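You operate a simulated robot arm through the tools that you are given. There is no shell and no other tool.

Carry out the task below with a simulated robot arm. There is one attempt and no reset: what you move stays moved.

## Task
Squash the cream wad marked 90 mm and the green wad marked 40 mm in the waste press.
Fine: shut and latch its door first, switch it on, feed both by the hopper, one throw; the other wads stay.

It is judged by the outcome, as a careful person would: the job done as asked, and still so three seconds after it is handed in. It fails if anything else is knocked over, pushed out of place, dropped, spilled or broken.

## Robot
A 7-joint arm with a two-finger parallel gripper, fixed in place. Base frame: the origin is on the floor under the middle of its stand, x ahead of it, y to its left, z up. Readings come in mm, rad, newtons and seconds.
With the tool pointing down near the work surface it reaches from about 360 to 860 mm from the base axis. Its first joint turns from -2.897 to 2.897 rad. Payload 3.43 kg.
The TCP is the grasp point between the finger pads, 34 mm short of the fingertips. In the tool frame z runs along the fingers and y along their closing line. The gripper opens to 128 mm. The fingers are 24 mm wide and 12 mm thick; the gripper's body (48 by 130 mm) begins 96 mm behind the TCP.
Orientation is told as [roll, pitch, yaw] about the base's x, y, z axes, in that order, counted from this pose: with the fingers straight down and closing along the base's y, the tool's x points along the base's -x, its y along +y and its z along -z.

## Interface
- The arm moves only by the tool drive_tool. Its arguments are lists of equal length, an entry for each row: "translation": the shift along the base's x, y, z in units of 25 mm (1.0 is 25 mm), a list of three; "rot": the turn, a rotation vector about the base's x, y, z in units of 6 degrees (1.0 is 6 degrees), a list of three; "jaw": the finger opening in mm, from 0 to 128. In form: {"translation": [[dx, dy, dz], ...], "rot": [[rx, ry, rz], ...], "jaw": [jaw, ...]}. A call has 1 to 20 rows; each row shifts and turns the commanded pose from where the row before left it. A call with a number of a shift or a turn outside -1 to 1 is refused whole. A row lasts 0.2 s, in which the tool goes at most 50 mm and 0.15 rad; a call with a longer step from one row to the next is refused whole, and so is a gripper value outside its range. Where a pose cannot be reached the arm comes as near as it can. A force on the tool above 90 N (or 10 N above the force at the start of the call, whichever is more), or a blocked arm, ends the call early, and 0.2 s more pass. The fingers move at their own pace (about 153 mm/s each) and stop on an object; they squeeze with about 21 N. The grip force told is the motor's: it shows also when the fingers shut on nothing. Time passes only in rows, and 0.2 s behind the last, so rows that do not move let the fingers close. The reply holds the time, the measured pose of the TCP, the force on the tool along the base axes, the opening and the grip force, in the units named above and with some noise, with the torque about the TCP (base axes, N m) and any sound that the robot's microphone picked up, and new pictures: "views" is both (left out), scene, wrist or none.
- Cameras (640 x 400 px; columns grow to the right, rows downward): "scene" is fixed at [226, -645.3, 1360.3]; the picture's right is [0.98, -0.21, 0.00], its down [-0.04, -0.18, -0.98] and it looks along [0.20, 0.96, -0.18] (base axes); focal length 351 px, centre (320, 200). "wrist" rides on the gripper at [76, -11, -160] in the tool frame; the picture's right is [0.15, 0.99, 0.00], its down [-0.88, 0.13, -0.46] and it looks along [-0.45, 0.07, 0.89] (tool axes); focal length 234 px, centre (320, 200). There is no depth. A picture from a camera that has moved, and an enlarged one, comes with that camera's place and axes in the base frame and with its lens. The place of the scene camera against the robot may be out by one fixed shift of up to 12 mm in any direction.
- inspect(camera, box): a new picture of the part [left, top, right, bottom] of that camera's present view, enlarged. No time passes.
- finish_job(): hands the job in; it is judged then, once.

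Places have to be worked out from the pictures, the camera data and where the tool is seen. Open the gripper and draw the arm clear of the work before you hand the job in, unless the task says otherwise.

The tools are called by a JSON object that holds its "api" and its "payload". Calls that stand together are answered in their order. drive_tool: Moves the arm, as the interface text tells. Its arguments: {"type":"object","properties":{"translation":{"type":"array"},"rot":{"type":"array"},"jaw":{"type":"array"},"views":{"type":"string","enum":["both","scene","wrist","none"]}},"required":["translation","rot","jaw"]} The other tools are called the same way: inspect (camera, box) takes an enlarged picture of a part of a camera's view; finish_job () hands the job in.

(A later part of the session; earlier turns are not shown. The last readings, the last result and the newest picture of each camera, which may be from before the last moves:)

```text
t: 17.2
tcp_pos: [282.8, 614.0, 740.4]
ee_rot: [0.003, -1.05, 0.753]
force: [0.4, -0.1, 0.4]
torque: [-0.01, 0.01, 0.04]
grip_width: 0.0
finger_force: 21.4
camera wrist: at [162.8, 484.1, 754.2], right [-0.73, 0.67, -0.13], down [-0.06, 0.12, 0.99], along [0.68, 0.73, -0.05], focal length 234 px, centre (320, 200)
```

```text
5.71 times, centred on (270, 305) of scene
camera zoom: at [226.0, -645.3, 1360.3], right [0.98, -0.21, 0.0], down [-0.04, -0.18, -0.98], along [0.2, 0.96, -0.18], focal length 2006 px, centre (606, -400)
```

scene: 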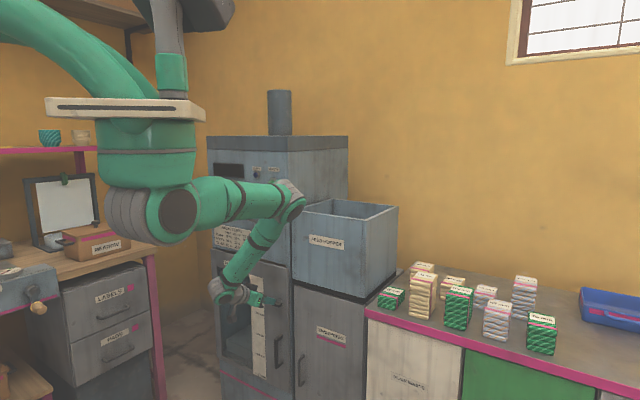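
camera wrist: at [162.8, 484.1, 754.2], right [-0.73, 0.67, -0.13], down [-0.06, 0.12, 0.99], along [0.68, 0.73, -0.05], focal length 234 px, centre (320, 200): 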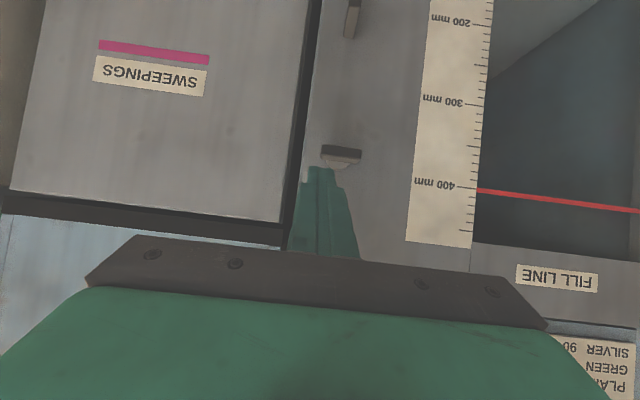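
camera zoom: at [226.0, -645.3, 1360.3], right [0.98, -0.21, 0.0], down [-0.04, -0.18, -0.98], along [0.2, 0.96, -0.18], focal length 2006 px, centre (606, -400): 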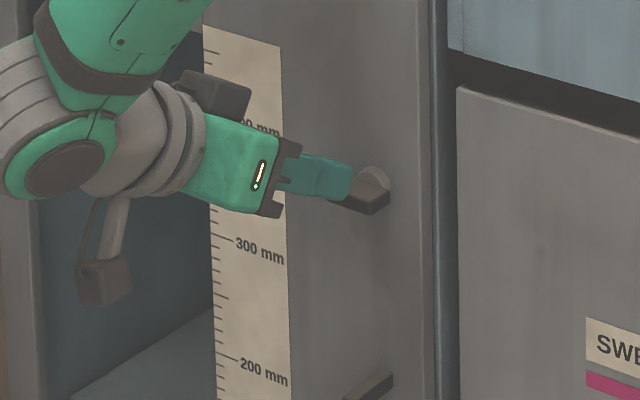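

Triangulation puts the bar's pivot at l≈-271.5, z≈693.5, with its front face at n≈678. I slide the fingertips in above the bar's right end and then press down gently to see which way it turns.

{"api": "drive_tool", "payload": {"translation": [[0.437, 0.312, 0], [0.437, 0.312, 0], [0.437, 0.312, 0], [0, 0, 0]], "rot": [[0, 0, 0], [0, 0, 0], [0, 0, 0], [0, 0, 0]], "jaw": [0, 0, 0, 0], "views": "wrist"}}

{"api": "drive_tool", "payload": {"translation": [[0, 0, -0.16], [0, 0, -0.16], [0, 0, -0.16], [0, 0, -0.16]], "rot": [[0, 0, 0], [0, 0, 0], [0, 0, 0], [0, 0, 0]], "jaw": [0, 0, 0, 0]}}

{"api": "inspect", "payload": {"camera": "wrist", "box": [260, 100, 400, 220]}}

{"api": "inspect", "payload": {"camera": "scene", "box": [240, 270, 310, 330]}}

```text
t: 18.2
tcp_pos: [314.6, 636.7, 738.9]
ee_rot: [0.002, -1.047, 0.752]
force: [0.8, 0.1, -0.9]
torque: [-0.04, 0.01, 0.01]
grip_width: 0.0
finger_force: 20.9
camera wrist: at [194.8, 507.0, 754.2], right [-0.73, 0.67, -0.13], down [-0.06, 0.12, 0.99], along [0.68, 0.73, -0.05], focal length 234 px, centre (320, 200)
```

wrist: 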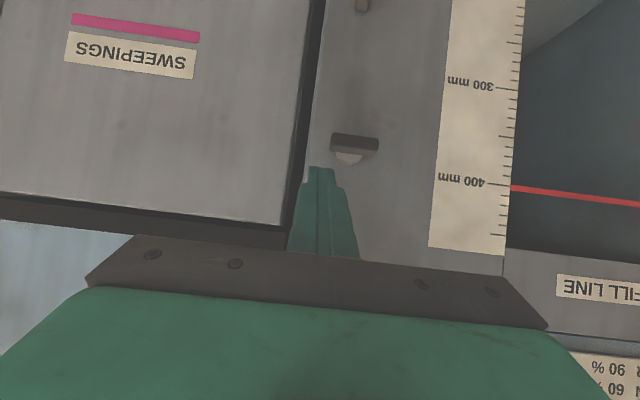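

```text
t: 19.2
tcp_pos: [314.1, 637.3, 724.2]
ee_rot: [0.004, -1.049, 0.753]
force: [-0.1, -0.2, 0.5]
torque: [-0.02, 0.0, 0.0]
grip_width: 0.0
finger_force: 20.7
camera wrist: at [194.2, 507.4, 737.9], right [-0.73, 0.67, -0.13], down [-0.06, 0.12, 0.99], along [0.68, 0.73, -0.05], focal length 234 px, centre (320, 200)
```

scene: 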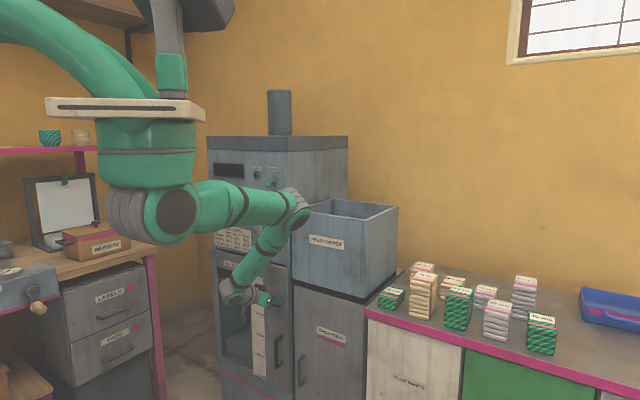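
wrist: 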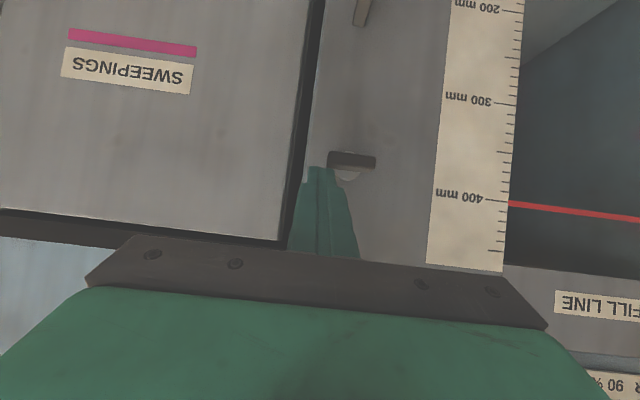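

```text
3.33 times, centred on (330, 160) of wrist
camera zoom: at [194.2, 507.4, 737.9], right [-0.73, 0.67, -0.13], down [-0.06, 0.12, 0.99], along [0.68, 0.73, -0.05], focal length 781 px, centre (287, 333)
```

zoom: 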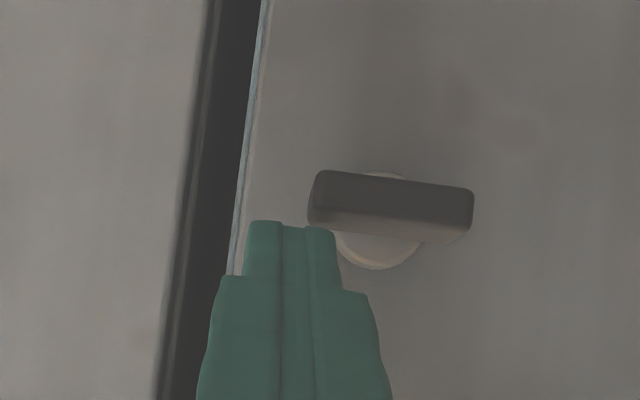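

```text
6.67 times, centred on (275, 300) of scene
camera zoom: at [226.0, -645.3, 1360.3], right [0.98, -0.21, 0.0], down [-0.04, -0.18, -0.98], along [0.2, 0.96, -0.18], focal length 2341 px, centre (620, -467)
```

zoom: 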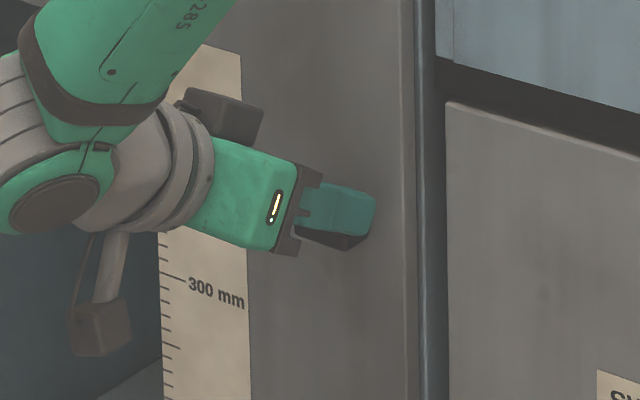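

No contact force yet; the tip overlaps the bar's end by about 8 mm. I keep moving down in small steps.

{"api": "drive_tool", "payload": {"translation": [[0, 0, -0.12], [0, 0, -0.12], [0, 0, -0.12]], "rot": [[0, 0, 0], [0, 0, 0], [0, 0, 0]], "jaw": [0, 0, 0], "views": "wrist"}}

{"api": "inspect", "payload": {"camera": "wrist", "box": [260, 100, 400, 220]}}

```text
t: 20.0
tcp_pos: [315.0, 636.1, 714.9]
ee_rot: [0.003, -1.048, 0.754]
force: [1.7, -3.1, 1.4]
torque: [-0.02, -0.07, -0.05]
grip_width: 0.0
finger_force: 20.6
camera wrist: at [194.7, 507.1, 728.9], right [-0.73, 0.67, -0.13], down [-0.06, 0.12, 0.99], along [0.68, 0.73, -0.05], focal length 234 px, centre (320, 200)
```

wrist: 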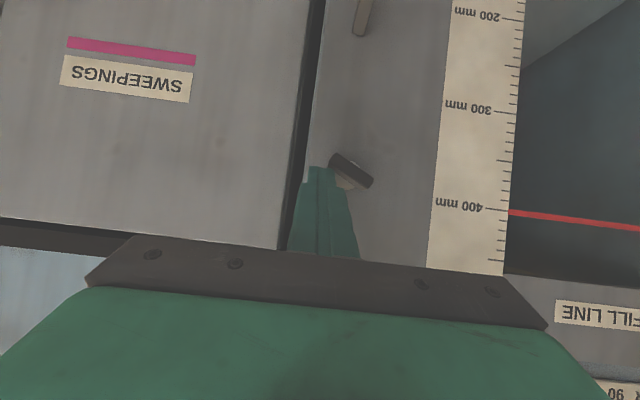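

```text
3.33 times, centred on (330, 160) of wrist
camera zoom: at [194.7, 507.1, 728.9], right [-0.73, 0.67, -0.13], down [-0.06, 0.12, 0.99], along [0.68, 0.73, -0.05], focal length 781 px, centre (287, 333)
```

zoom: 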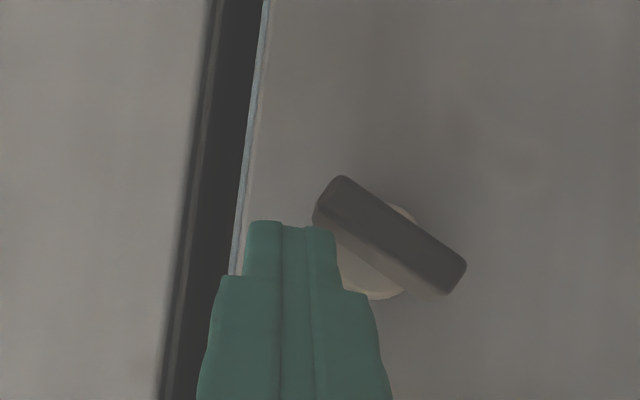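

The bar turns freely that way, already about 30° with only 3 N. I follow its arc down, then sweep left to bring it to vertical.

{"api": "drive_tool", "payload": {"translation": [[0, 0, -0.12], [0, 0, -0.12], [0, 0, -0.12], [-0.055, 0.058, -0.08], [-0.055, 0.058, -0.08], [-0.055, 0.058, -0.08]], "rot": [[0, 0, 0], [0, 0, 0], [0, 0, 0], [0, 0, 0], [0, 0, 0], [0, 0, 0]], "jaw": [0, 0, 0, 0, 0, 0], "views": "wrist"}}

{"api": "inspect", "payload": {"camera": "wrist", "box": [260, 100, 400, 220]}}

```text
t: 21.4
tcp_pos: [311.9, 642.4, 699.7]
ee_rot: [0.002, -1.048, 0.752]
force: [-1.0, -0.6, -0.3]
torque: [-0.04, 0.01, -0.03]
grip_width: 0.0
finger_force: 21.0
camera wrist: at [190.7, 512.3, 713.4], right [-0.73, 0.67, -0.13], down [-0.06, 0.12, 0.99], along [0.68, 0.73, -0.05], focal length 234 px, centre (320, 200)
```

wrist: 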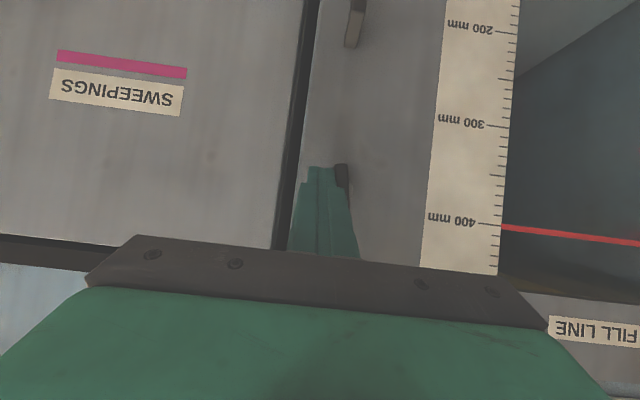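

```text
3.33 times, centred on (330, 160) of wrist
camera zoom: at [190.7, 512.3, 713.4], right [-0.73, 0.67, -0.13], down [-0.06, 0.12, 0.99], along [0.68, 0.73, -0.05], focal length 781 px, centre (287, 333)
```

zoom: 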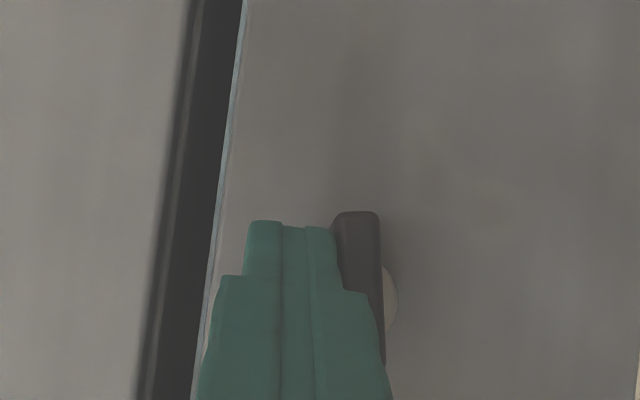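

The bar now looks vertical. I nudge it a little further left to make sure it reaches its stop.

{"api": "drive_tool", "payload": {"translation": [[-0.055, 0.058, 0], [-0.055, 0.058, 0], [-0.055, 0.058, 0]], "rot": [[0, 0, 0], [0, 0, 0], [0, 0, 0]], "jaw": [0, 0, 0], "views": "wrist"}}

{"api": "inspect", "payload": {"camera": "wrist", "box": [260, 100, 400, 220]}}

```text
t: 22.2
tcp_pos: [308.3, 645.1, 698.1]
ee_rot: [-0.005, -1.048, 0.753]
force: [11.8, -30.0, 7.5]
torque: [-0.13, -0.12, -0.38]
grip_width: 0.1
finger_force: 21.5
camera wrist: at [187.8, 515.5, 713.3], right [-0.73, 0.67, -0.13], down [-0.06, 0.13, 0.99], along [0.68, 0.73, -0.05], focal length 234 px, centre (320, 200)
```

wrist: 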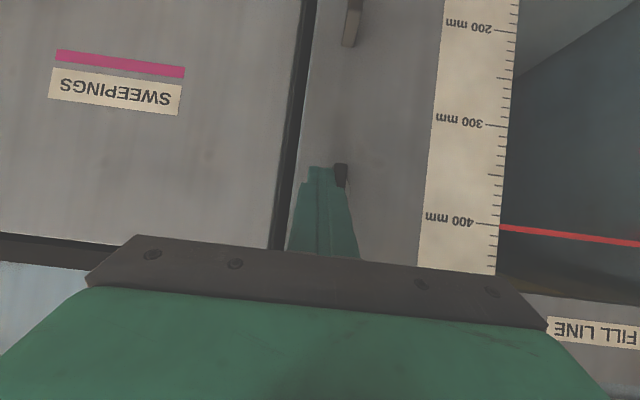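

```text
3.33 times, centred on (330, 160) of wrist
camera zoom: at [187.8, 515.5, 713.3], right [-0.73, 0.67, -0.13], down [-0.06, 0.13, 0.99], along [0.68, 0.73, -0.05], focal length 781 px, centre (287, 333)
```

zoom: 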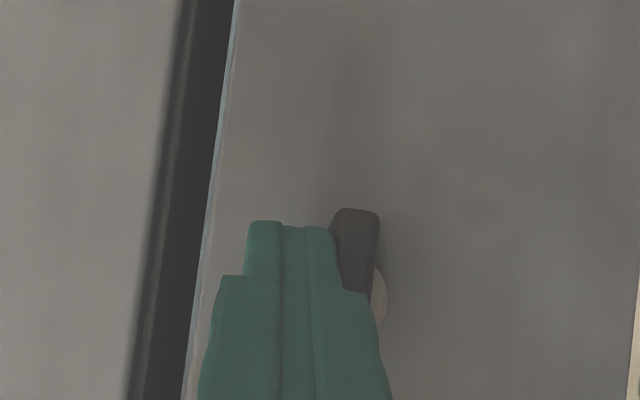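

A 33 N reaction shows the thumb-turn is at its stop. I back off to the right, then straight out, and check it.

{"api": "drive_tool", "payload": {"translation": [[0.2, -0.21, 0], [-0.5, -0.47, 0], [-0.8, -0.75, 0], [-0.8, -0.75, 0], [0, 0, 0]], "rot": [[0, 0, 0], [0, 0, 0], [0, 0, 0], [0, 0, 0], [0, 0, 0]], "jaw": [0, 0, 0, 0, 0]}}

{"api": "inspect", "payload": {"camera": "wrist", "box": [260, 100, 400, 220]}}

{"api": "inspect", "payload": {"camera": "scene", "box": [230, 250, 310, 340]}}

```text
t: 23.4
tcp_pos: [258.9, 591.5, 699.1]
ee_rot: [0.005, -1.047, 0.751]
force: [-0.5, -1.0, -0.1]
torque: [0.01, 0.03, 0.02]
grip_width: 0.3
finger_force: 20.4
camera wrist: at [138.9, 461.8, 712.5], right [-0.73, 0.67, -0.13], down [-0.06, 0.12, 0.99], along [0.68, 0.73, -0.05], focal length 234 px, centre (320, 200)
```

scene: 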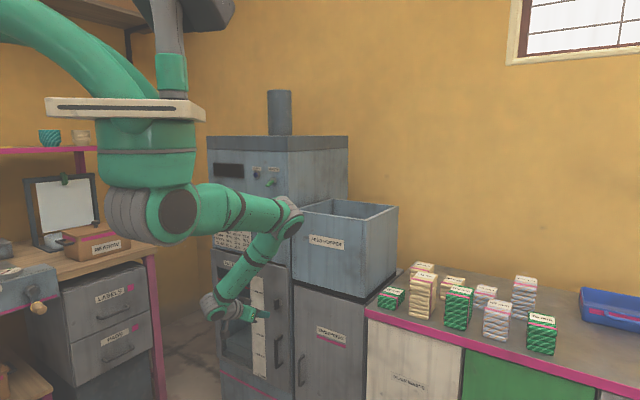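
wrist: 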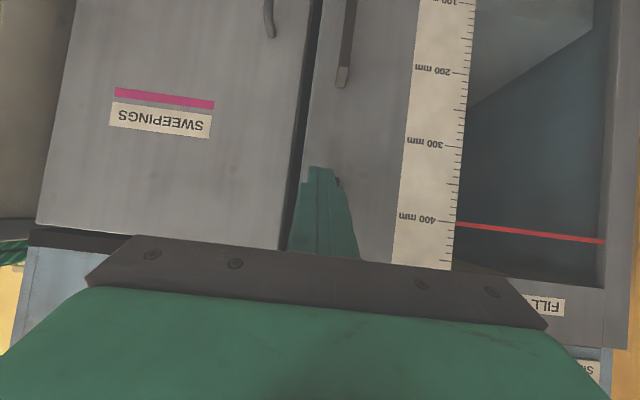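

```text
3.33 times, centred on (330, 160) of wrist
camera zoom: at [138.9, 461.8, 712.5], right [-0.73, 0.67, -0.13], down [-0.06, 0.12, 0.99], along [0.68, 0.73, -0.05], focal length 781 px, centre (287, 333)
```

zoom: 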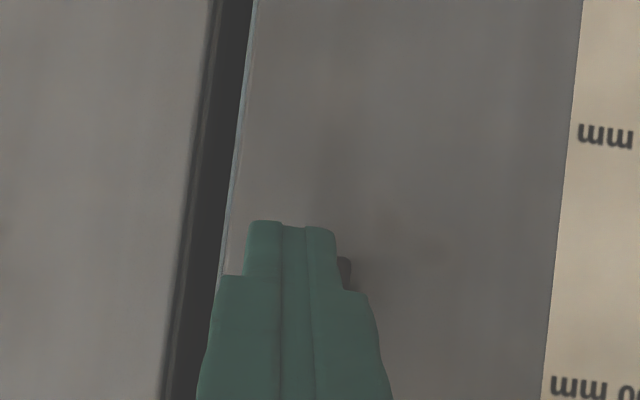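

```text
4.44 times, centred on (270, 295) of scene
camera zoom: at [226.0, -645.3, 1360.3], right [0.98, -0.21, 0.0], down [-0.04, -0.18, -0.98], along [0.2, 0.96, -0.18], focal length 1561 px, centre (542, -222)
```

zoom: 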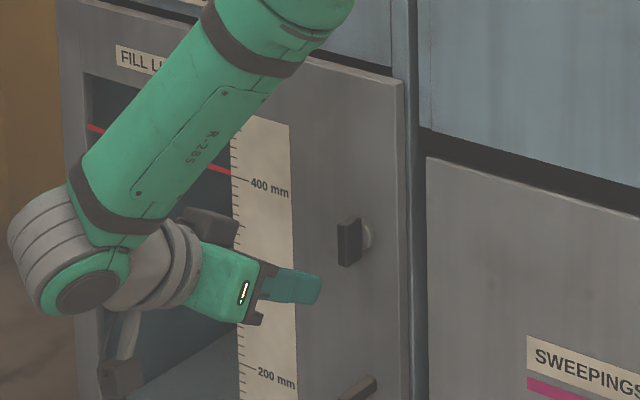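

The thumb-turn is vertical and the door is flush, so it is latched. Next I retreat from the door and rise to the panel height for the WASTE toggle.

{"api": "drive_tool", "payload": {"translation": [[-0.8, -0.6, 0], [-0.8, -0.6, 0], [-0.8, -0.6, 0], [-0.8, -0.6, 0], [-0.8, -0.2, 0.6], [0, 0, 1], [0, 0, 1], [0, 0, 1], [0, 0, 1], [0, 0, 1], [0, 0, 1], [0, 0, 1], [0, 0, 1], [0, 0, 1], [0, 0, 1], [0, 0, 1], [0, 0, 1], [0, 0, 1], [0, 0, 1], [0, 0, 1]], "rot": [[0, 0, 0], [0, 0, 0], [0, 0, 0], [0, 0, 0], [0, 0, 0], [0, 0, 0], [0, 0, 0], [0, 0, 0], [0, 0, 0], [0, 0, 0], [0, 0, 0], [0, 0, 0], [0, 0, 0], [0, 0, 0], [0, 0, 0], [0, 0, 0], [0, 0, 0], [0, 0, 0], [0, 0, 0], [0, 0, 0]], "jaw": [0, 0, 0, 0, 0, 0, 0, 0, 0, 0, 0, 0, 0, 0, 0, 0, 0, 0, 0, 0]}}

```text
t: 27.6
tcp_pos: [157.4, 524.8, 1089.6]
ee_rot: [0.003, -1.046, 0.752]
force: [-0.8, 0.6, -0.6]
torque: [0.04, -0.02, -0.05]
grip_width: 0.0
finger_force: 21.4
camera wrist: at [38.1, 395.8, 1104.2], right [-0.73, 0.67, -0.13], down [-0.06, 0.12, 0.99], along [0.68, 0.73, -0.05], focal length 234 px, centre (320, 200)
```

scene: 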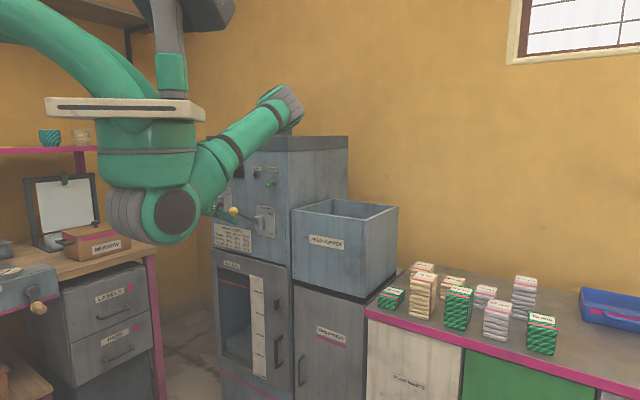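
wrist: 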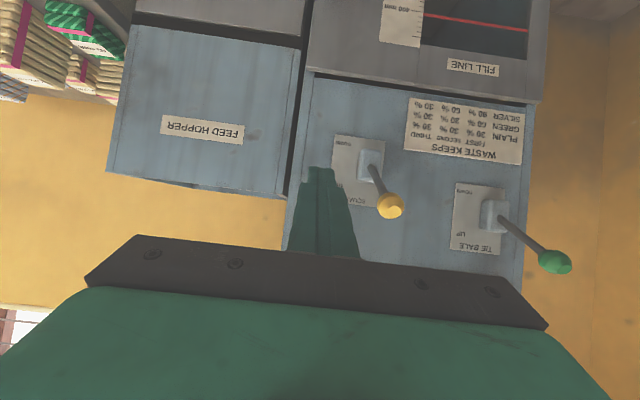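

The squash knob re-measures at about (169, 663, 1085), clear of the tool. I shift right and up so that the WASTE toggle shows beside the fingers.

{"api": "drive_tool", "payload": {"translation": [[0.6, -0.65, 0.8], [0.6, -0.65, 0.8], [0.6, -0.65, 0.8], [0.6, -0.65, 0.8], [0, 0, 0]], "rot": [[0, 0, 0], [0, 0, 0], [0, 0, 0], [0, 0, 0], [0, 0, 0]], "jaw": [0, 0, 0, 0, 0]}}

{"api": "inspect", "payload": {"camera": "wrist", "box": [290, 130, 450, 250]}}

{"api": "inspect", "payload": {"camera": "scene", "box": [245, 160, 305, 205]}}

```text
t: 28.8
tcp_pos: [215.9, 460.3, 1154.6]
ee_rot: [0.021, -1.009, 0.741]
force: [0.2, -0.2, -0.1]
torque: [0.0, 0.02, 0.0]
grip_width: 0.1
finger_force: 21.1
camera wrist: at [96.2, 331.7, 1175.4], right [-0.74, 0.67, -0.11], down [-0.02, 0.14, 0.99], along [0.68, 0.73, -0.09], focal length 234 px, centre (320, 200)
```

scene: 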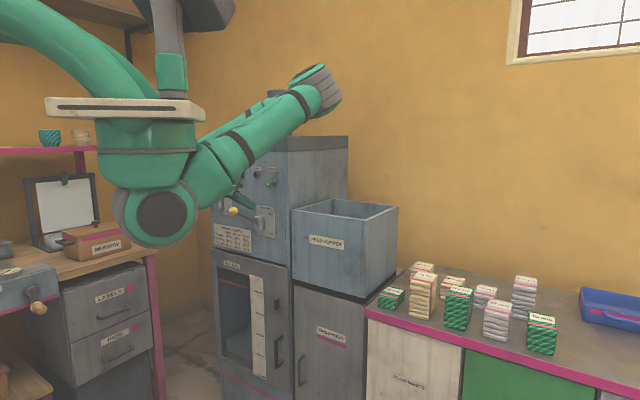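
wrist: 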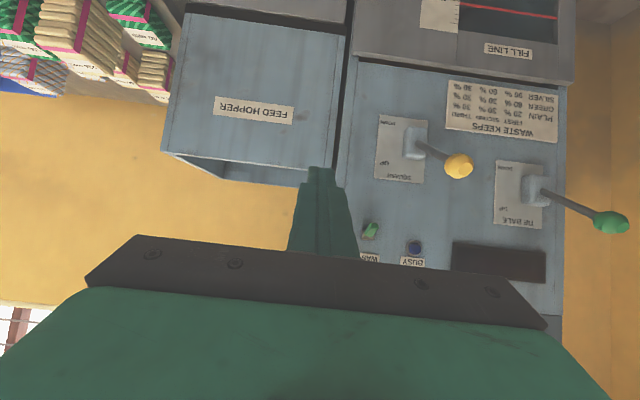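

```text
3.33 times, centred on (370, 190) of wrist
camera zoom: at [96.2, 331.7, 1175.4], right [-0.74, 0.67, -0.11], down [-0.02, 0.14, 0.99], along [0.68, 0.73, -0.09], focal length 781 px, centre (153, 233)
```

zoom: 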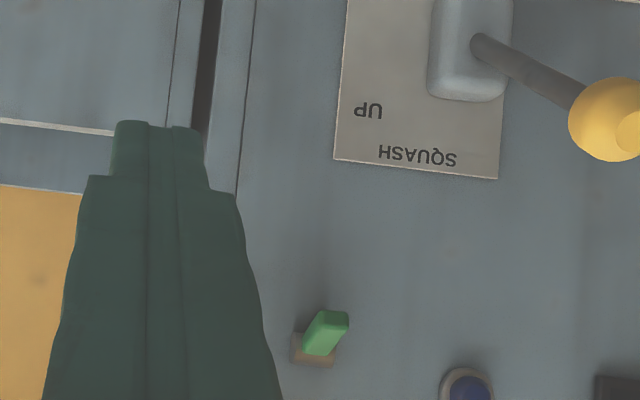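

```text
8.89 times, centred on (275, 182) of scene
camera zoom: at [226.0, -645.3, 1360.3], right [0.98, -0.21, 0.0], down [-0.04, -0.18, -0.98], along [0.2, 0.96, -0.18], focal length 3121 px, centre (720, 356)
```

zoom: 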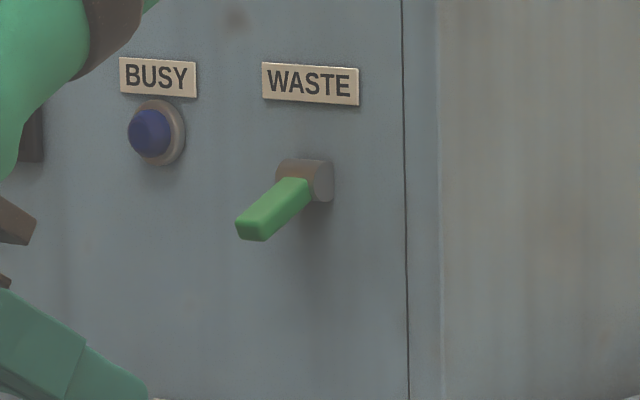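

Triangulated, the toggle pivots near (n 728, l -302, z 1190) and its tip is at (n 692, z 1173), pointing about 25° down. I move the closed fingertips to in front of it and below it.

{"api": "drive_tool", "payload": {"translation": [[0.08, 0.85, -0.08], [0.08, 0.85, -0.08], [0.08, 0.85, -0.08], [0.08, 0.85, -0.08], [0.08, 0.85, -0.08], [0.08, 0.85, -0.08], [0.08, 0.85, -0.08], [0.08, 0.85, -0.08], [0, 0, 0]], "rot": [[0, 0, 0], [0, 0, 0], [0, 0, 0], [0, 0, 0], [0, 0, 0], [0, 0, 0], [0, 0, 0], [0, 0, 0], [0, 0, 0]], "jaw": [0, 0, 0, 0, 0, 0, 0, 0, 0]}}

{"api": "inspect", "payload": {"camera": "scene", "box": [205, 140, 305, 240]}}

```text
t: 30.8
tcp_pos: [234.7, 632.1, 1153.4]
ee_rot: [0.002, -1.049, 0.755]
force: [0.3, -0.3, -0.2]
torque: [-0.01, -0.03, -0.04]
grip_width: 0.1
finger_force: 21.1
camera wrist: at [113.9, 502.4, 1167.5], right [-0.73, 0.67, -0.13], down [-0.06, 0.12, 0.99], along [0.68, 0.73, -0.05], focal length 234 px, centre (320, 200)
```

scene: 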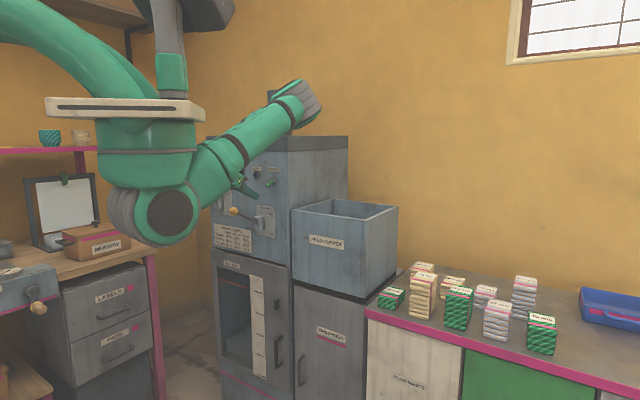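
wrist: 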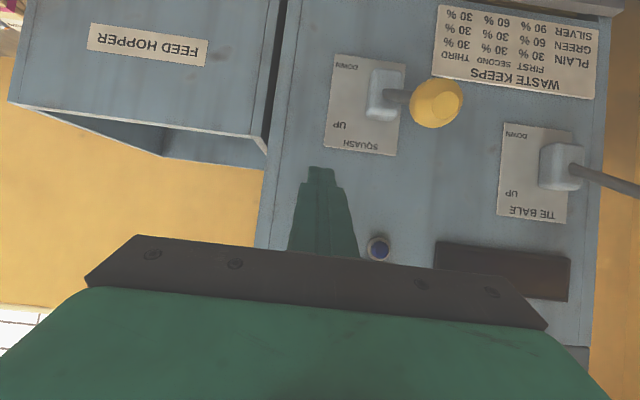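

```text
4.00 times, centred on (255, 190) of scene
camera zoom: at [226.0, -645.3, 1360.3], right [0.98, -0.21, 0.0], down [-0.04, -0.18, -0.98], along [0.2, 0.96, -0.18], focal length 1405 px, centre (580, 240)
```

zoom: 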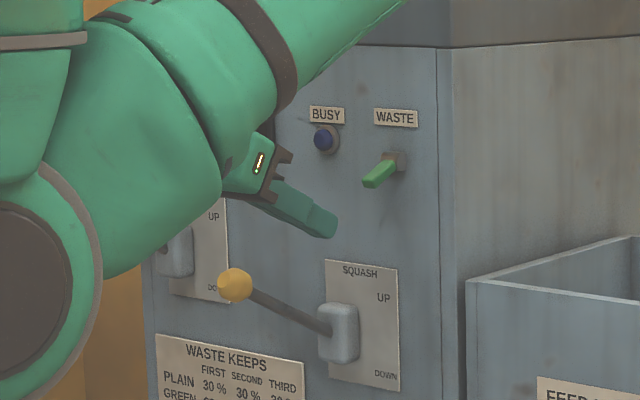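

The tip is lined up below the toggle. I slide in under it, then raise in small steps to flip it up.

{"api": "drive_tool", "payload": {"translation": [[0.65, 0.61, 0], [0.65, 0.61, 0], [0.65, 0.61, 0], [0, 0, 0]], "rot": [[0, 0, 0], [0, 0, 0], [0, 0, 0], [0, 0, 0]], "jaw": [0, 0, 0, 0]}}

{"api": "inspect", "payload": {"camera": "scene", "box": [235, 160, 305, 210]}}

```text
t: 31.8
tcp_pos: [282.9, 678.9, 1154.4]
ee_rot: [0.005, -1.05, 0.753]
force: [0.3, 0.4, -0.2]
torque: [0.0, -0.02, 0.01]
grip_width: 0.1
finger_force: 20.8
camera wrist: at [162.9, 548.9, 1167.6], right [-0.73, 0.67, -0.13], down [-0.06, 0.12, 0.99], along [0.68, 0.73, -0.05], focal length 234 px, centre (320, 200)
```

scene: 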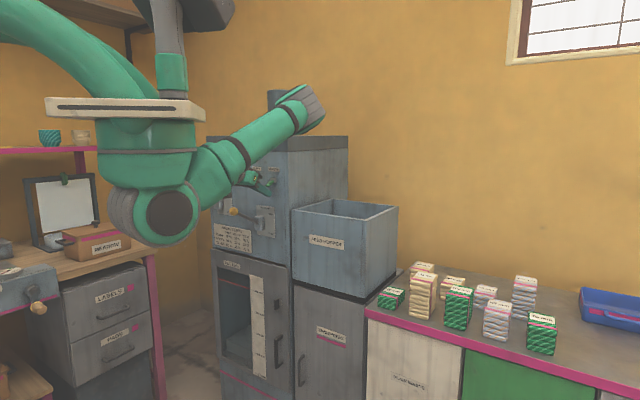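
wrist: 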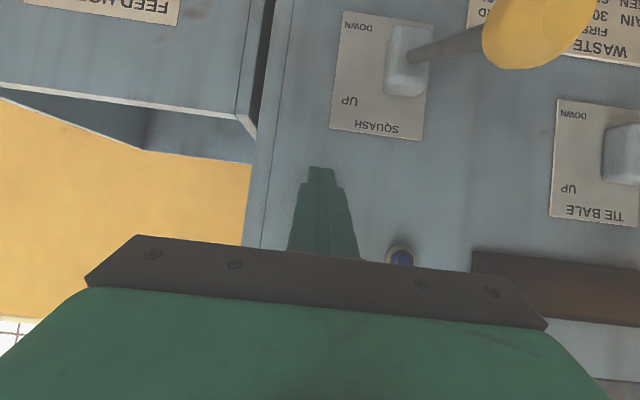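

```text
8.00 times, centred on (270, 185) of scene
camera zoom: at [226.0, -645.3, 1360.3], right [0.98, -0.21, 0.0], down [-0.04, -0.18, -0.98], along [0.2, 0.96, -0.18], focal length 2809 px, centre (720, 320)
```

zoom: 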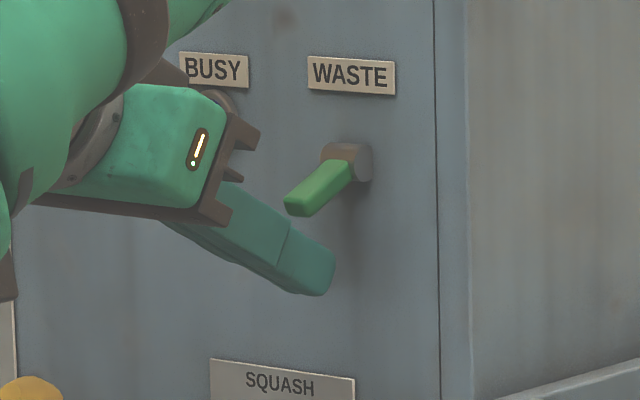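

The finger is under the toggle. I raise it gently.

{"api": "drive_tool", "payload": {"translation": [[0, 0, 0.2], [0, 0, 0.2], [0, 0, 0.2], [0, 0, 0.2], [0, 0, 0.2], [0, 0, 0.2]], "rot": [[0, 0, 0], [0, 0, 0], [0, 0, 0], [0, 0, 0], [0, 0, 0], [0, 0, 0]], "jaw": [0, 0, 0, 0, 0, 0], "views": "none"}}

{"api": "inspect", "payload": {"camera": "scene", "box": [235, 160, 305, 210]}}

```text
t: 33.2
tcp_pos: [284.2, 678.6, 1184.4]
ee_rot: [0.004, -1.049, 0.752]
force: [0.7, -0.3, -0.1]
torque: [0.0, 0.01, 0.02]
grip_width: 0.0
finger_force: 21.2
heard: click
```

```text
8.00 times, centred on (270, 185) of scene
camera zoom: at [226.0, -645.3, 1360.3], right [0.98, -0.21, 0.0], down [-0.04, -0.18, -0.98], along [0.2, 0.96, -0.18], focal length 2809 px, centre (720, 320)
```

zoom: 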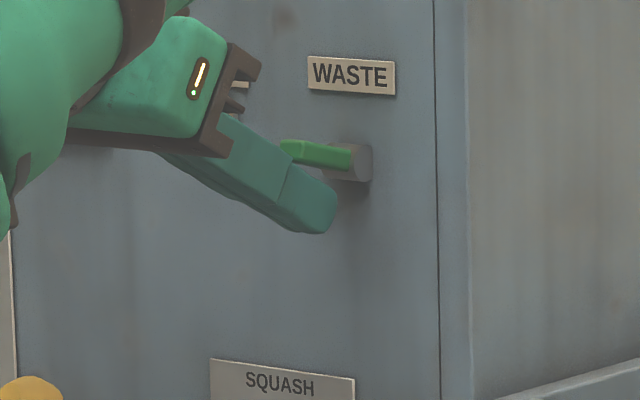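

A click was heard and the toggle is above level. I raise a little more to confirm that it is at its upper stop.

{"api": "drive_tool", "payload": {"translation": [[0, 0, 0.16], [0, 0, 0.16], [0, 0, 0.16]], "rot": [[0, 0, 0], [0, 0, 0], [0, 0, 0]], "jaw": [0, 0, 0], "views": "none"}}

{"api": "inspect", "payload": {"camera": "scene", "box": [235, 160, 305, 210]}}

```text
t: 34.0
tcp_pos: [284.2, 677.5, 1195.9]
ee_rot: [0.004, -1.048, 0.752]
force: [0.9, -0.5, 0.7]
torque: [0.0, -0.02, 0.0]
grip_width: 0.2
finger_force: 21.0
```

```text
8.00 times, centred on (270, 185) of scene
camera zoom: at [226.0, -645.3, 1360.3], right [0.98, -0.21, 0.0], down [-0.04, -0.18, -0.98], along [0.2, 0.96, -0.18], focal length 2809 px, centre (720, 320)
```

zoom: 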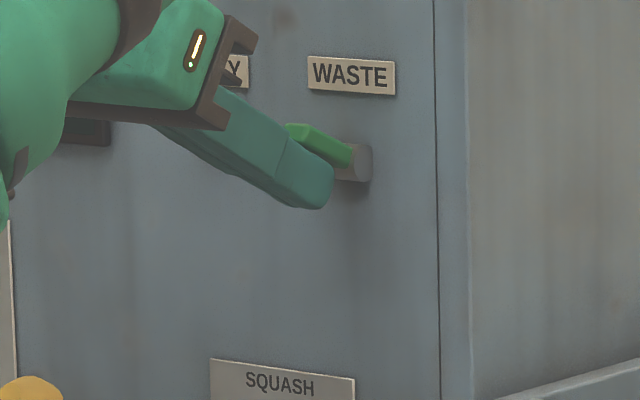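

The toggle still moves up easily. I keep raising a bit until it meets resistance.

{"api": "drive_tool", "payload": {"translation": [[0, 0, 0.14], [0, 0, 0.14], [0, 0, 0.14]], "rot": [[0, 0, 0], [0, 0, 0], [0, 0, 0]], "jaw": [0, 0, 0], "views": "none"}}

{"api": "inspect", "payload": {"camera": "scene", "box": [235, 160, 305, 210]}}

```text
t: 34.8
tcp_pos: [282.8, 677.4, 1197.3]
ee_rot: [-0.007, -1.033, 0.76]
force: [-6.9, -4.3, -45.3]
torque: [-0.64, 0.23, -0.3]
grip_width: 0.1
finger_force: 21.2
```

```text
8.00 times, centred on (270, 185) of scene
camera zoom: at [226.0, -645.3, 1360.3], right [0.98, -0.21, 0.0], down [-0.04, -0.18, -0.98], along [0.2, 0.96, -0.18], focal length 2809 px, centre (720, 320)
```

zoom: 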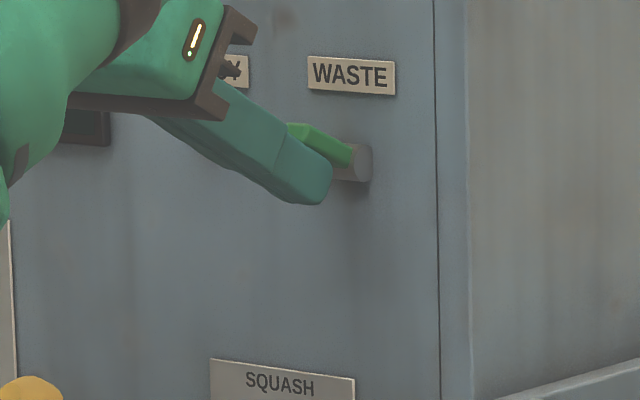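

45 N means the toggle is at its upper stop. I drop away from it, back out, and verify the toggle and lamp.

{"api": "drive_tool", "payload": {"translation": [[0, 0, -0.6], [0, 0, -0.9], [-0.5, -0.47, -0.3], [-0.7, -0.66, 0], [-0.7, -0.66, 0], [-0.7, -0.66, 0], [-0.7, -0.66, 0]], "rot": [[0, 0, 0], [0, 0, 0], [0, 0, 0], [0, 0, 0], [0, 0, 0], [0, 0, 0], [0, 0, 0]], "jaw": [0, 0, 0, 0, 0, 0, 0]}}

{"api": "inspect", "payload": {"camera": "scene", "box": [225, 150, 305, 210]}}

{"api": "inspect", "payload": {"camera": "scene", "box": [205, 240, 305, 340]}}

```text
t: 36.4
tcp_pos: [200.2, 599.8, 1159.1]
ee_rot: [0.005, -1.046, 0.747]
force: [0.2, -0.1, 0.1]
torque: [-0.01, 0.0, -0.04]
grip_width: 0.0
finger_force: 20.8
camera wrist: at [80.4, 469.3, 1174.3], right [-0.73, 0.67, -0.12], down [-0.05, 0.13, 0.99], along [0.68, 0.73, -0.06], focal length 234 px, centre (320, 200)
```

scene: 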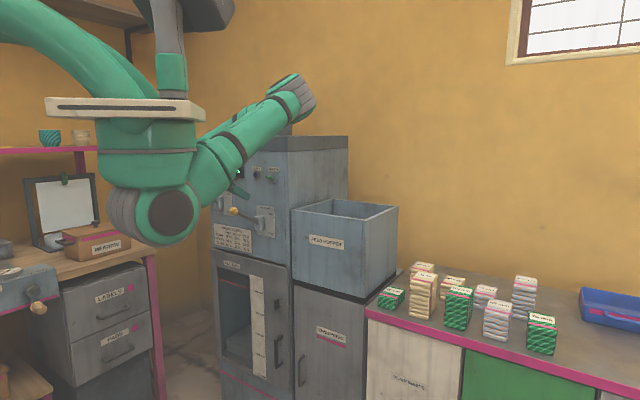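
wrist: 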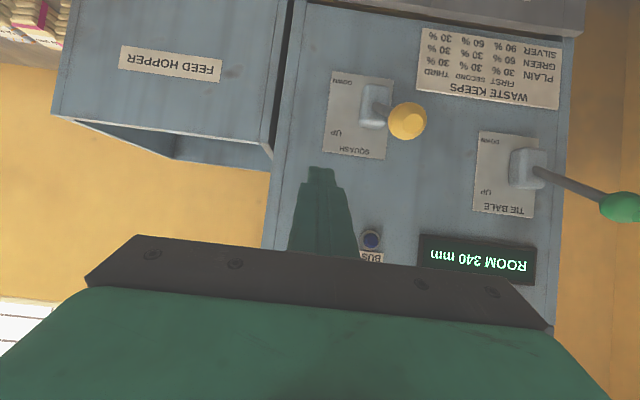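

```text
6.67 times, centred on (265, 180) of scene
camera zoom: at [226.0, -645.3, 1360.3], right [0.98, -0.21, 0.0], down [-0.04, -0.18, -0.98], along [0.2, 0.96, -0.18], focal length 2341 px, centre (687, 333)
```

zoom: 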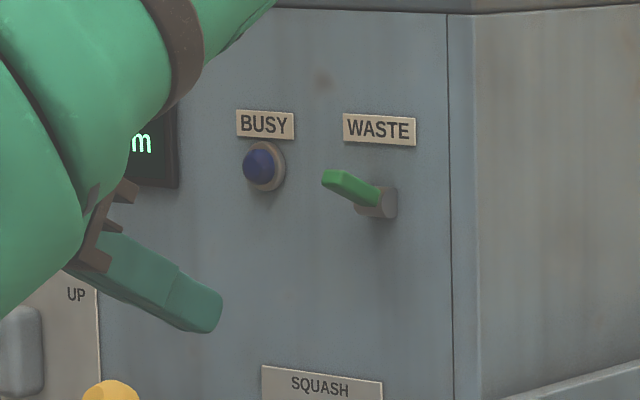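

```text
4.00 times, centred on (255, 290) of scene
camera zoom: at [226.0, -645.3, 1360.3], right [0.98, -0.21, 0.0], down [-0.04, -0.18, -0.98], along [0.2, 0.96, -0.18], focal length 1405 px, centre (580, -160)
```

zoom: 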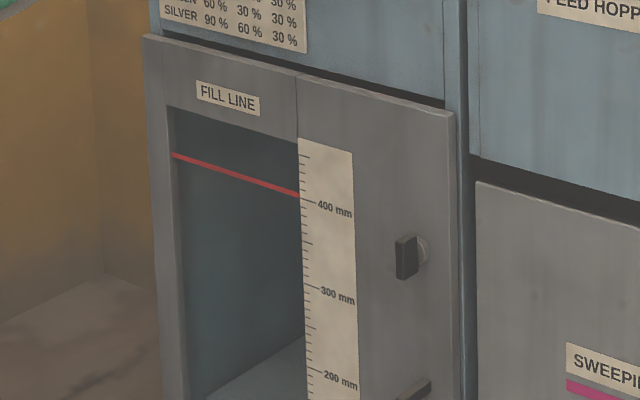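

The press is now on: its display reads "ROOM 340 mm", the toggle is up and the door is latched. Next I back away, straighten the tool down, and swing over to the counter for an overhead look at the wads.

{"api": "drive_tool", "payload": {"translation": [[-0.5, -0.9, 0.3], [-0.5, -0.9, 0.3], [-0.5, -0.9, 0.3], [-0.3, -0.9, 0.3], [0, -0.9, 0.3], [0.6, -0.4, 0], [0.9, -0.3, 0], [1, -0.3, 0], [1, -0.2, 0], [1, -0.2, 0], [1, -0.2, 0], [1, -0.2, 0], [1, -0.2, 0], [1, -0.2, 0]], "rot": [[0, 0, 0], [0, 0, 0], [0, 0, 0], [-0.686, 0.728, 0], [-0.686, 0.728, 0], [-0.686, 0.728, 0], [-0.686, 0.728, 0], [-0.686, 0.728, 0], [-0.686, 0.728, 0], [-0.686, 0.728, 0], [-0.686, 0.728, 0], [-0.686, 0.728, 0], [-0.686, 0.728, 0], [0, 0, 0]], "jaw": [0, 0, 0, 0, 0, 0, 0, 0, 0, 0, 0, 0, 0, 0]}}

```text
t: 39.4
tcp_pos: [368.1, 431.4, 1198.3]
ee_rot: [0.0, 0.002, 0.752]
force: [-0.4, 0.2, -0.6]
torque: [0.01, -0.03, 0.04]
grip_width: 0.1
finger_force: 21.1
camera wrist: at [321.3, 370.7, 1357.1], right [-0.78, 0.62, 0.0], down [0.55, 0.7, 0.45], along [0.28, 0.36, -0.89], focal length 234 px, centre (320, 200)
```

scene: 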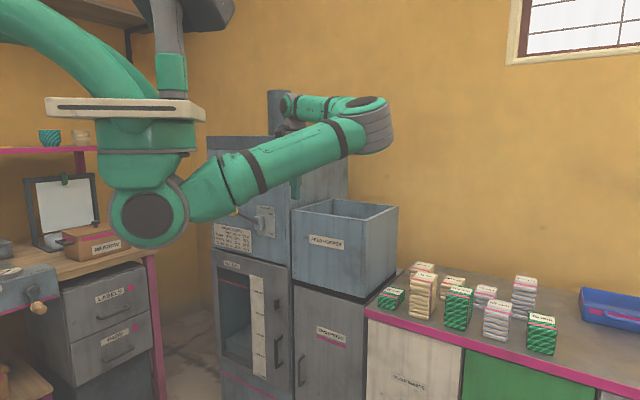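
wrist: 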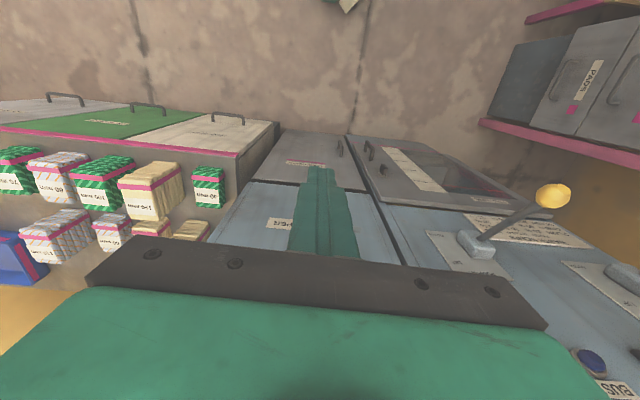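

The tool points straight down again. I continue right toward a viewpoint over the counter.

{"api": "drive_tool", "payload": {"translation": [[0.93, -0.5, 0], [0.93, -0.5, 0], [0.93, -0.5, 0], [0.93, -0.5, 0], [0.93, -0.5, 0], [0.93, -0.5, 0], [0.93, -0.5, 0], [0.93, -0.5, 0], [0.93, -0.5, 0], [0, 0, 0]], "rot": [[0, 0, 0], [0, 0, 0], [0, 0, 0], [0, 0, 0], [0, 0, 0], [0, 0, 0], [0, 0, 0], [0, 0, 0], [0, 0, 0], [0, 0, 0]], "jaw": [0, 0, 0, 0, 0, 0, 0, 0, 0, 0]}}

{"api": "inspect", "payload": {"camera": "wrist", "box": [100, 60, 400, 260]}}

```text
t: 41.6
tcp_pos: [576.7, 319.7, 1199.6]
ee_rot: [-0.001, 0.001, 0.753]
force: [0.1, -0.2, -0.3]
torque: [-0.02, 0.01, 0.02]
grip_width: 0.2
finger_force: 21.3
camera wrist: at [530.1, 258.5, 1359.2], right [-0.78, 0.62, 0.0], down [0.55, 0.7, 0.46], along [0.28, 0.36, -0.89], focal length 234 px, centre (320, 200)
```

scene: 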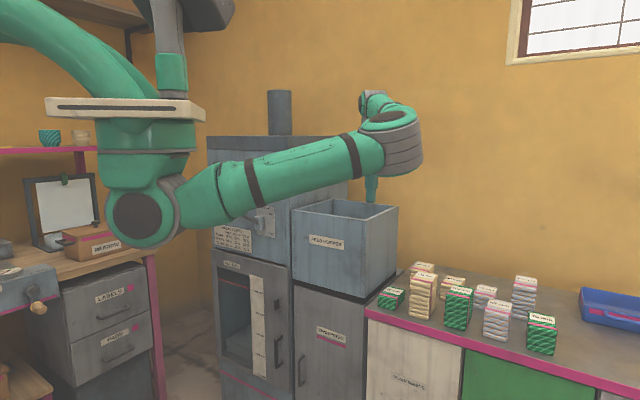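
wrist: 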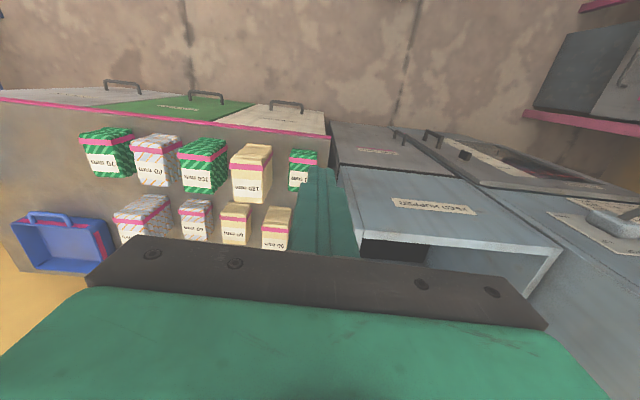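

```text
2.00 times, centred on (250, 160) of wrist
camera zoom: at [530.1, 258.5, 1359.2], right [-0.78, 0.62, 0.0], down [0.55, 0.7, 0.46], along [0.28, 0.36, -0.89], focal length 468 px, centre (460, 280)
```

zoom: 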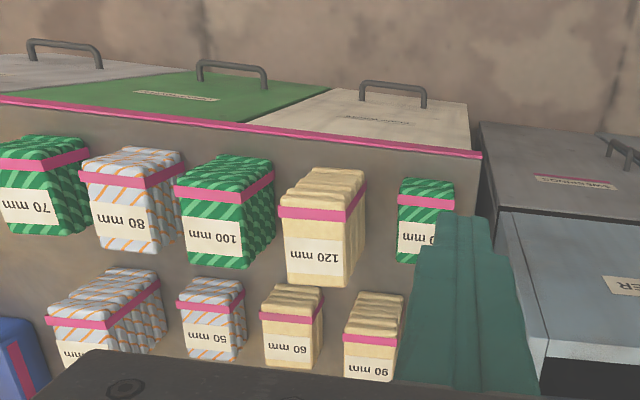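

Fingers block part of the view. I open the gripper to see between the fingers and zoom in on the wads.

{"api": "drive_tool", "payload": {"translation": [[0, 0, 0], [0, 0, 0], [0, 0, 0]], "rot": [[0, 0, 0], [0, 0, 0], [0, 0, 0]], "jaw": [128, 128, 128], "views": "wrist"}}

{"api": "inspect", "payload": {"camera": "wrist", "box": [220, 120, 350, 240]}}

{"api": "inspect", "payload": {"camera": "scene", "box": [375, 255, 475, 325]}}

```text
t: 42.4
tcp_pos: [576.2, 318.9, 1200.8]
ee_rot: [0.0, 0.001, 0.755]
force: [0.1, 0.0, -0.6]
torque: [0.0, 0.01, -0.01]
grip_width: 128.0
finger_force: 0.1
camera wrist: at [529.8, 258.7, 1359.2], right [-0.78, 0.62, 0.0], down [0.55, 0.7, 0.46], along [0.28, 0.36, -0.89], focal length 234 px, centre (320, 200)
```

wrist: 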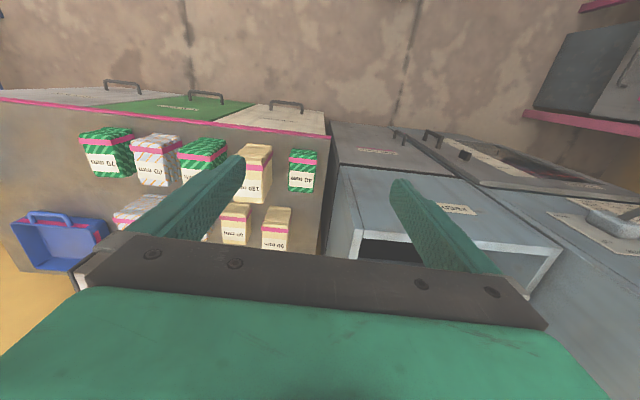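

```text
3.33 times, centred on (285, 180) of wrist
camera zoom: at [529.8, 258.7, 1359.2], right [-0.78, 0.62, 0.0], down [0.55, 0.7, 0.46], along [0.28, 0.36, -0.89], focal length 781 px, centre (437, 267)
```

zoom: 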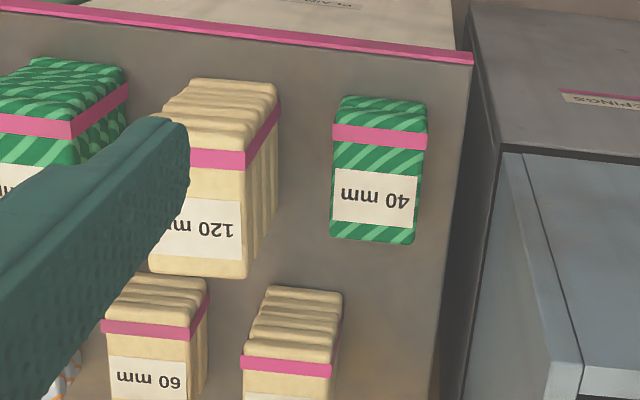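

```text
5.71 times, centred on (425, 290) of scene
camera zoom: at [226.0, -645.3, 1360.3], right [0.98, -0.21, 0.0], down [-0.04, -0.18, -0.98], along [0.2, 0.96, -0.18], focal length 2006 px, centre (-280, -314)
```

zoom: 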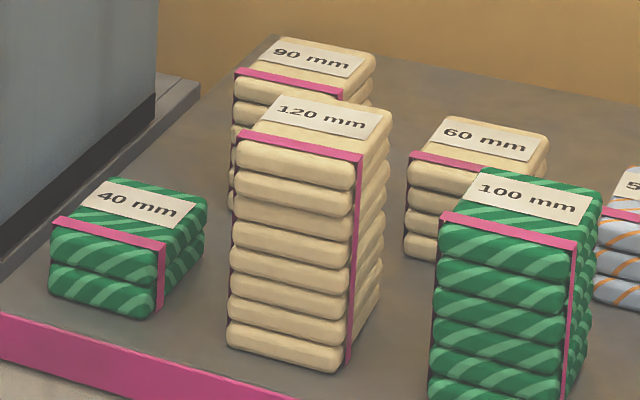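

The wads are block-shaped, about 64 mm wide (along the counter) and 95 mm deep. The green 40 is centred near (685, 387) and the cream 90 near (838, 467). I move above the green 40 first with the jaw at 92 mm.

{"api": "drive_tool", "payload": {"translation": [[0.545, 0.34, -1], [0.545, 0.34, -1], [0.545, 0.34, -1], [0.545, 0.34, -1], [0.545, 0.34, -1], [0.545, 0.34, -1], [0.545, 0.34, -1], [0.545, 0.34, -1], [0, 0, 0]], "rot": [[0, 0, 0], [0, 0, 0], [0, 0, 0], [0, 0, 0], [0, 0, 0], [0, 0, 0], [0, 0, 0], [0, 0, 0], [0, 0, 0]], "jaw": [92, 92, 92, 92, 92, 92, 92, 92, 92]}}

{"api": "inspect", "payload": {"camera": "wrist", "box": [180, 60, 460, 240]}}

{"api": "inspect", "payload": {"camera": "scene", "box": [340, 200, 480, 330]}}

```text
t: 44.4
tcp_pos: [685.8, 388.5, 997.5]
ee_rot: [-0.001, 0.0, 0.752]
force: [-0.8, -0.2, 0.0]
torque: [0.02, -0.02, -0.02]
grip_width: 92.0
finger_force: 0.1
camera wrist: at [639.0, 326.6, 1157.3], right [-0.78, 0.62, 0.0], down [0.55, 0.7, 0.46], along [0.28, 0.36, -0.89], focal length 234 px, centre (320, 200)
```

scene: 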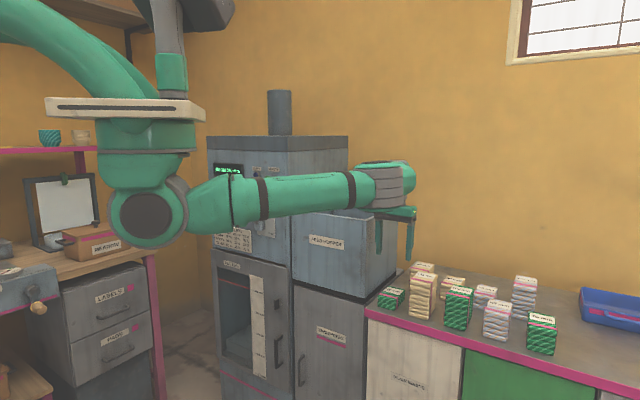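
wrist: 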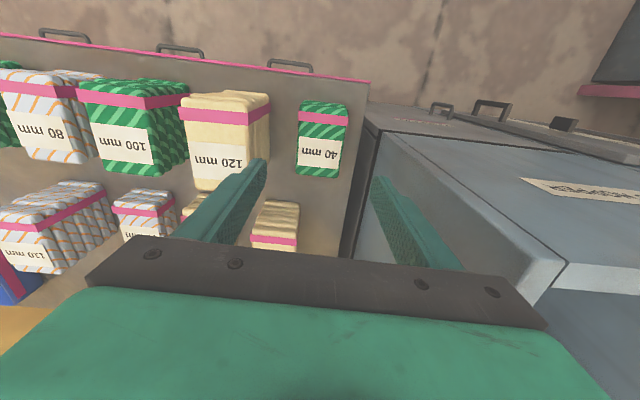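

```text
2.22 times, centred on (320, 150) of wrist
camera zoom: at [639.0, 326.6, 1157.3], right [-0.78, 0.62, 0.0], down [0.55, 0.7, 0.46], along [0.28, 0.36, -0.89], focal length 520 px, centre (320, 311)
```

zoom: 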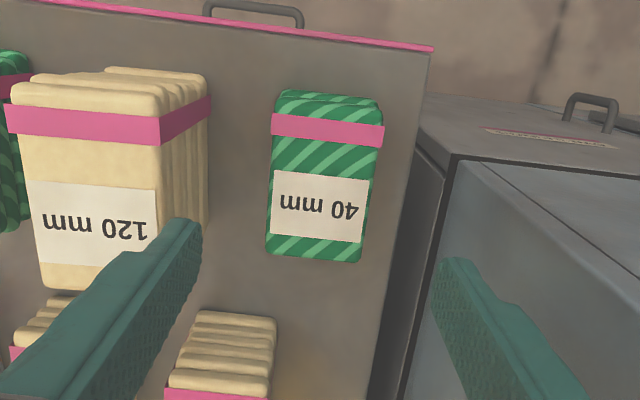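

```text
3.08 times, centred on (410, 265) of scene
camera zoom: at [226.0, -645.3, 1360.3], right [0.98, -0.21, 0.0], down [-0.04, -0.18, -0.98], along [0.2, 0.96, -0.18], focal length 1080 px, centre (43, 0)
```

zoom: 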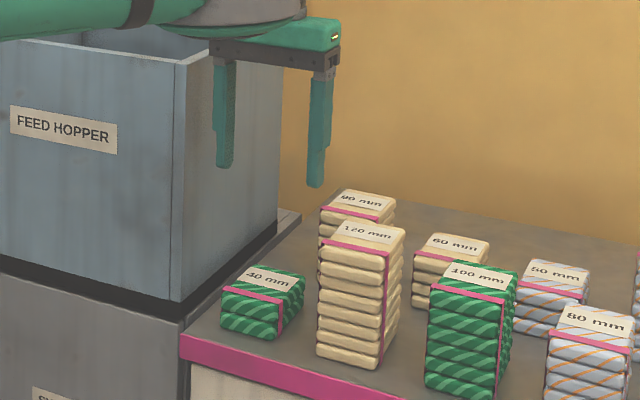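

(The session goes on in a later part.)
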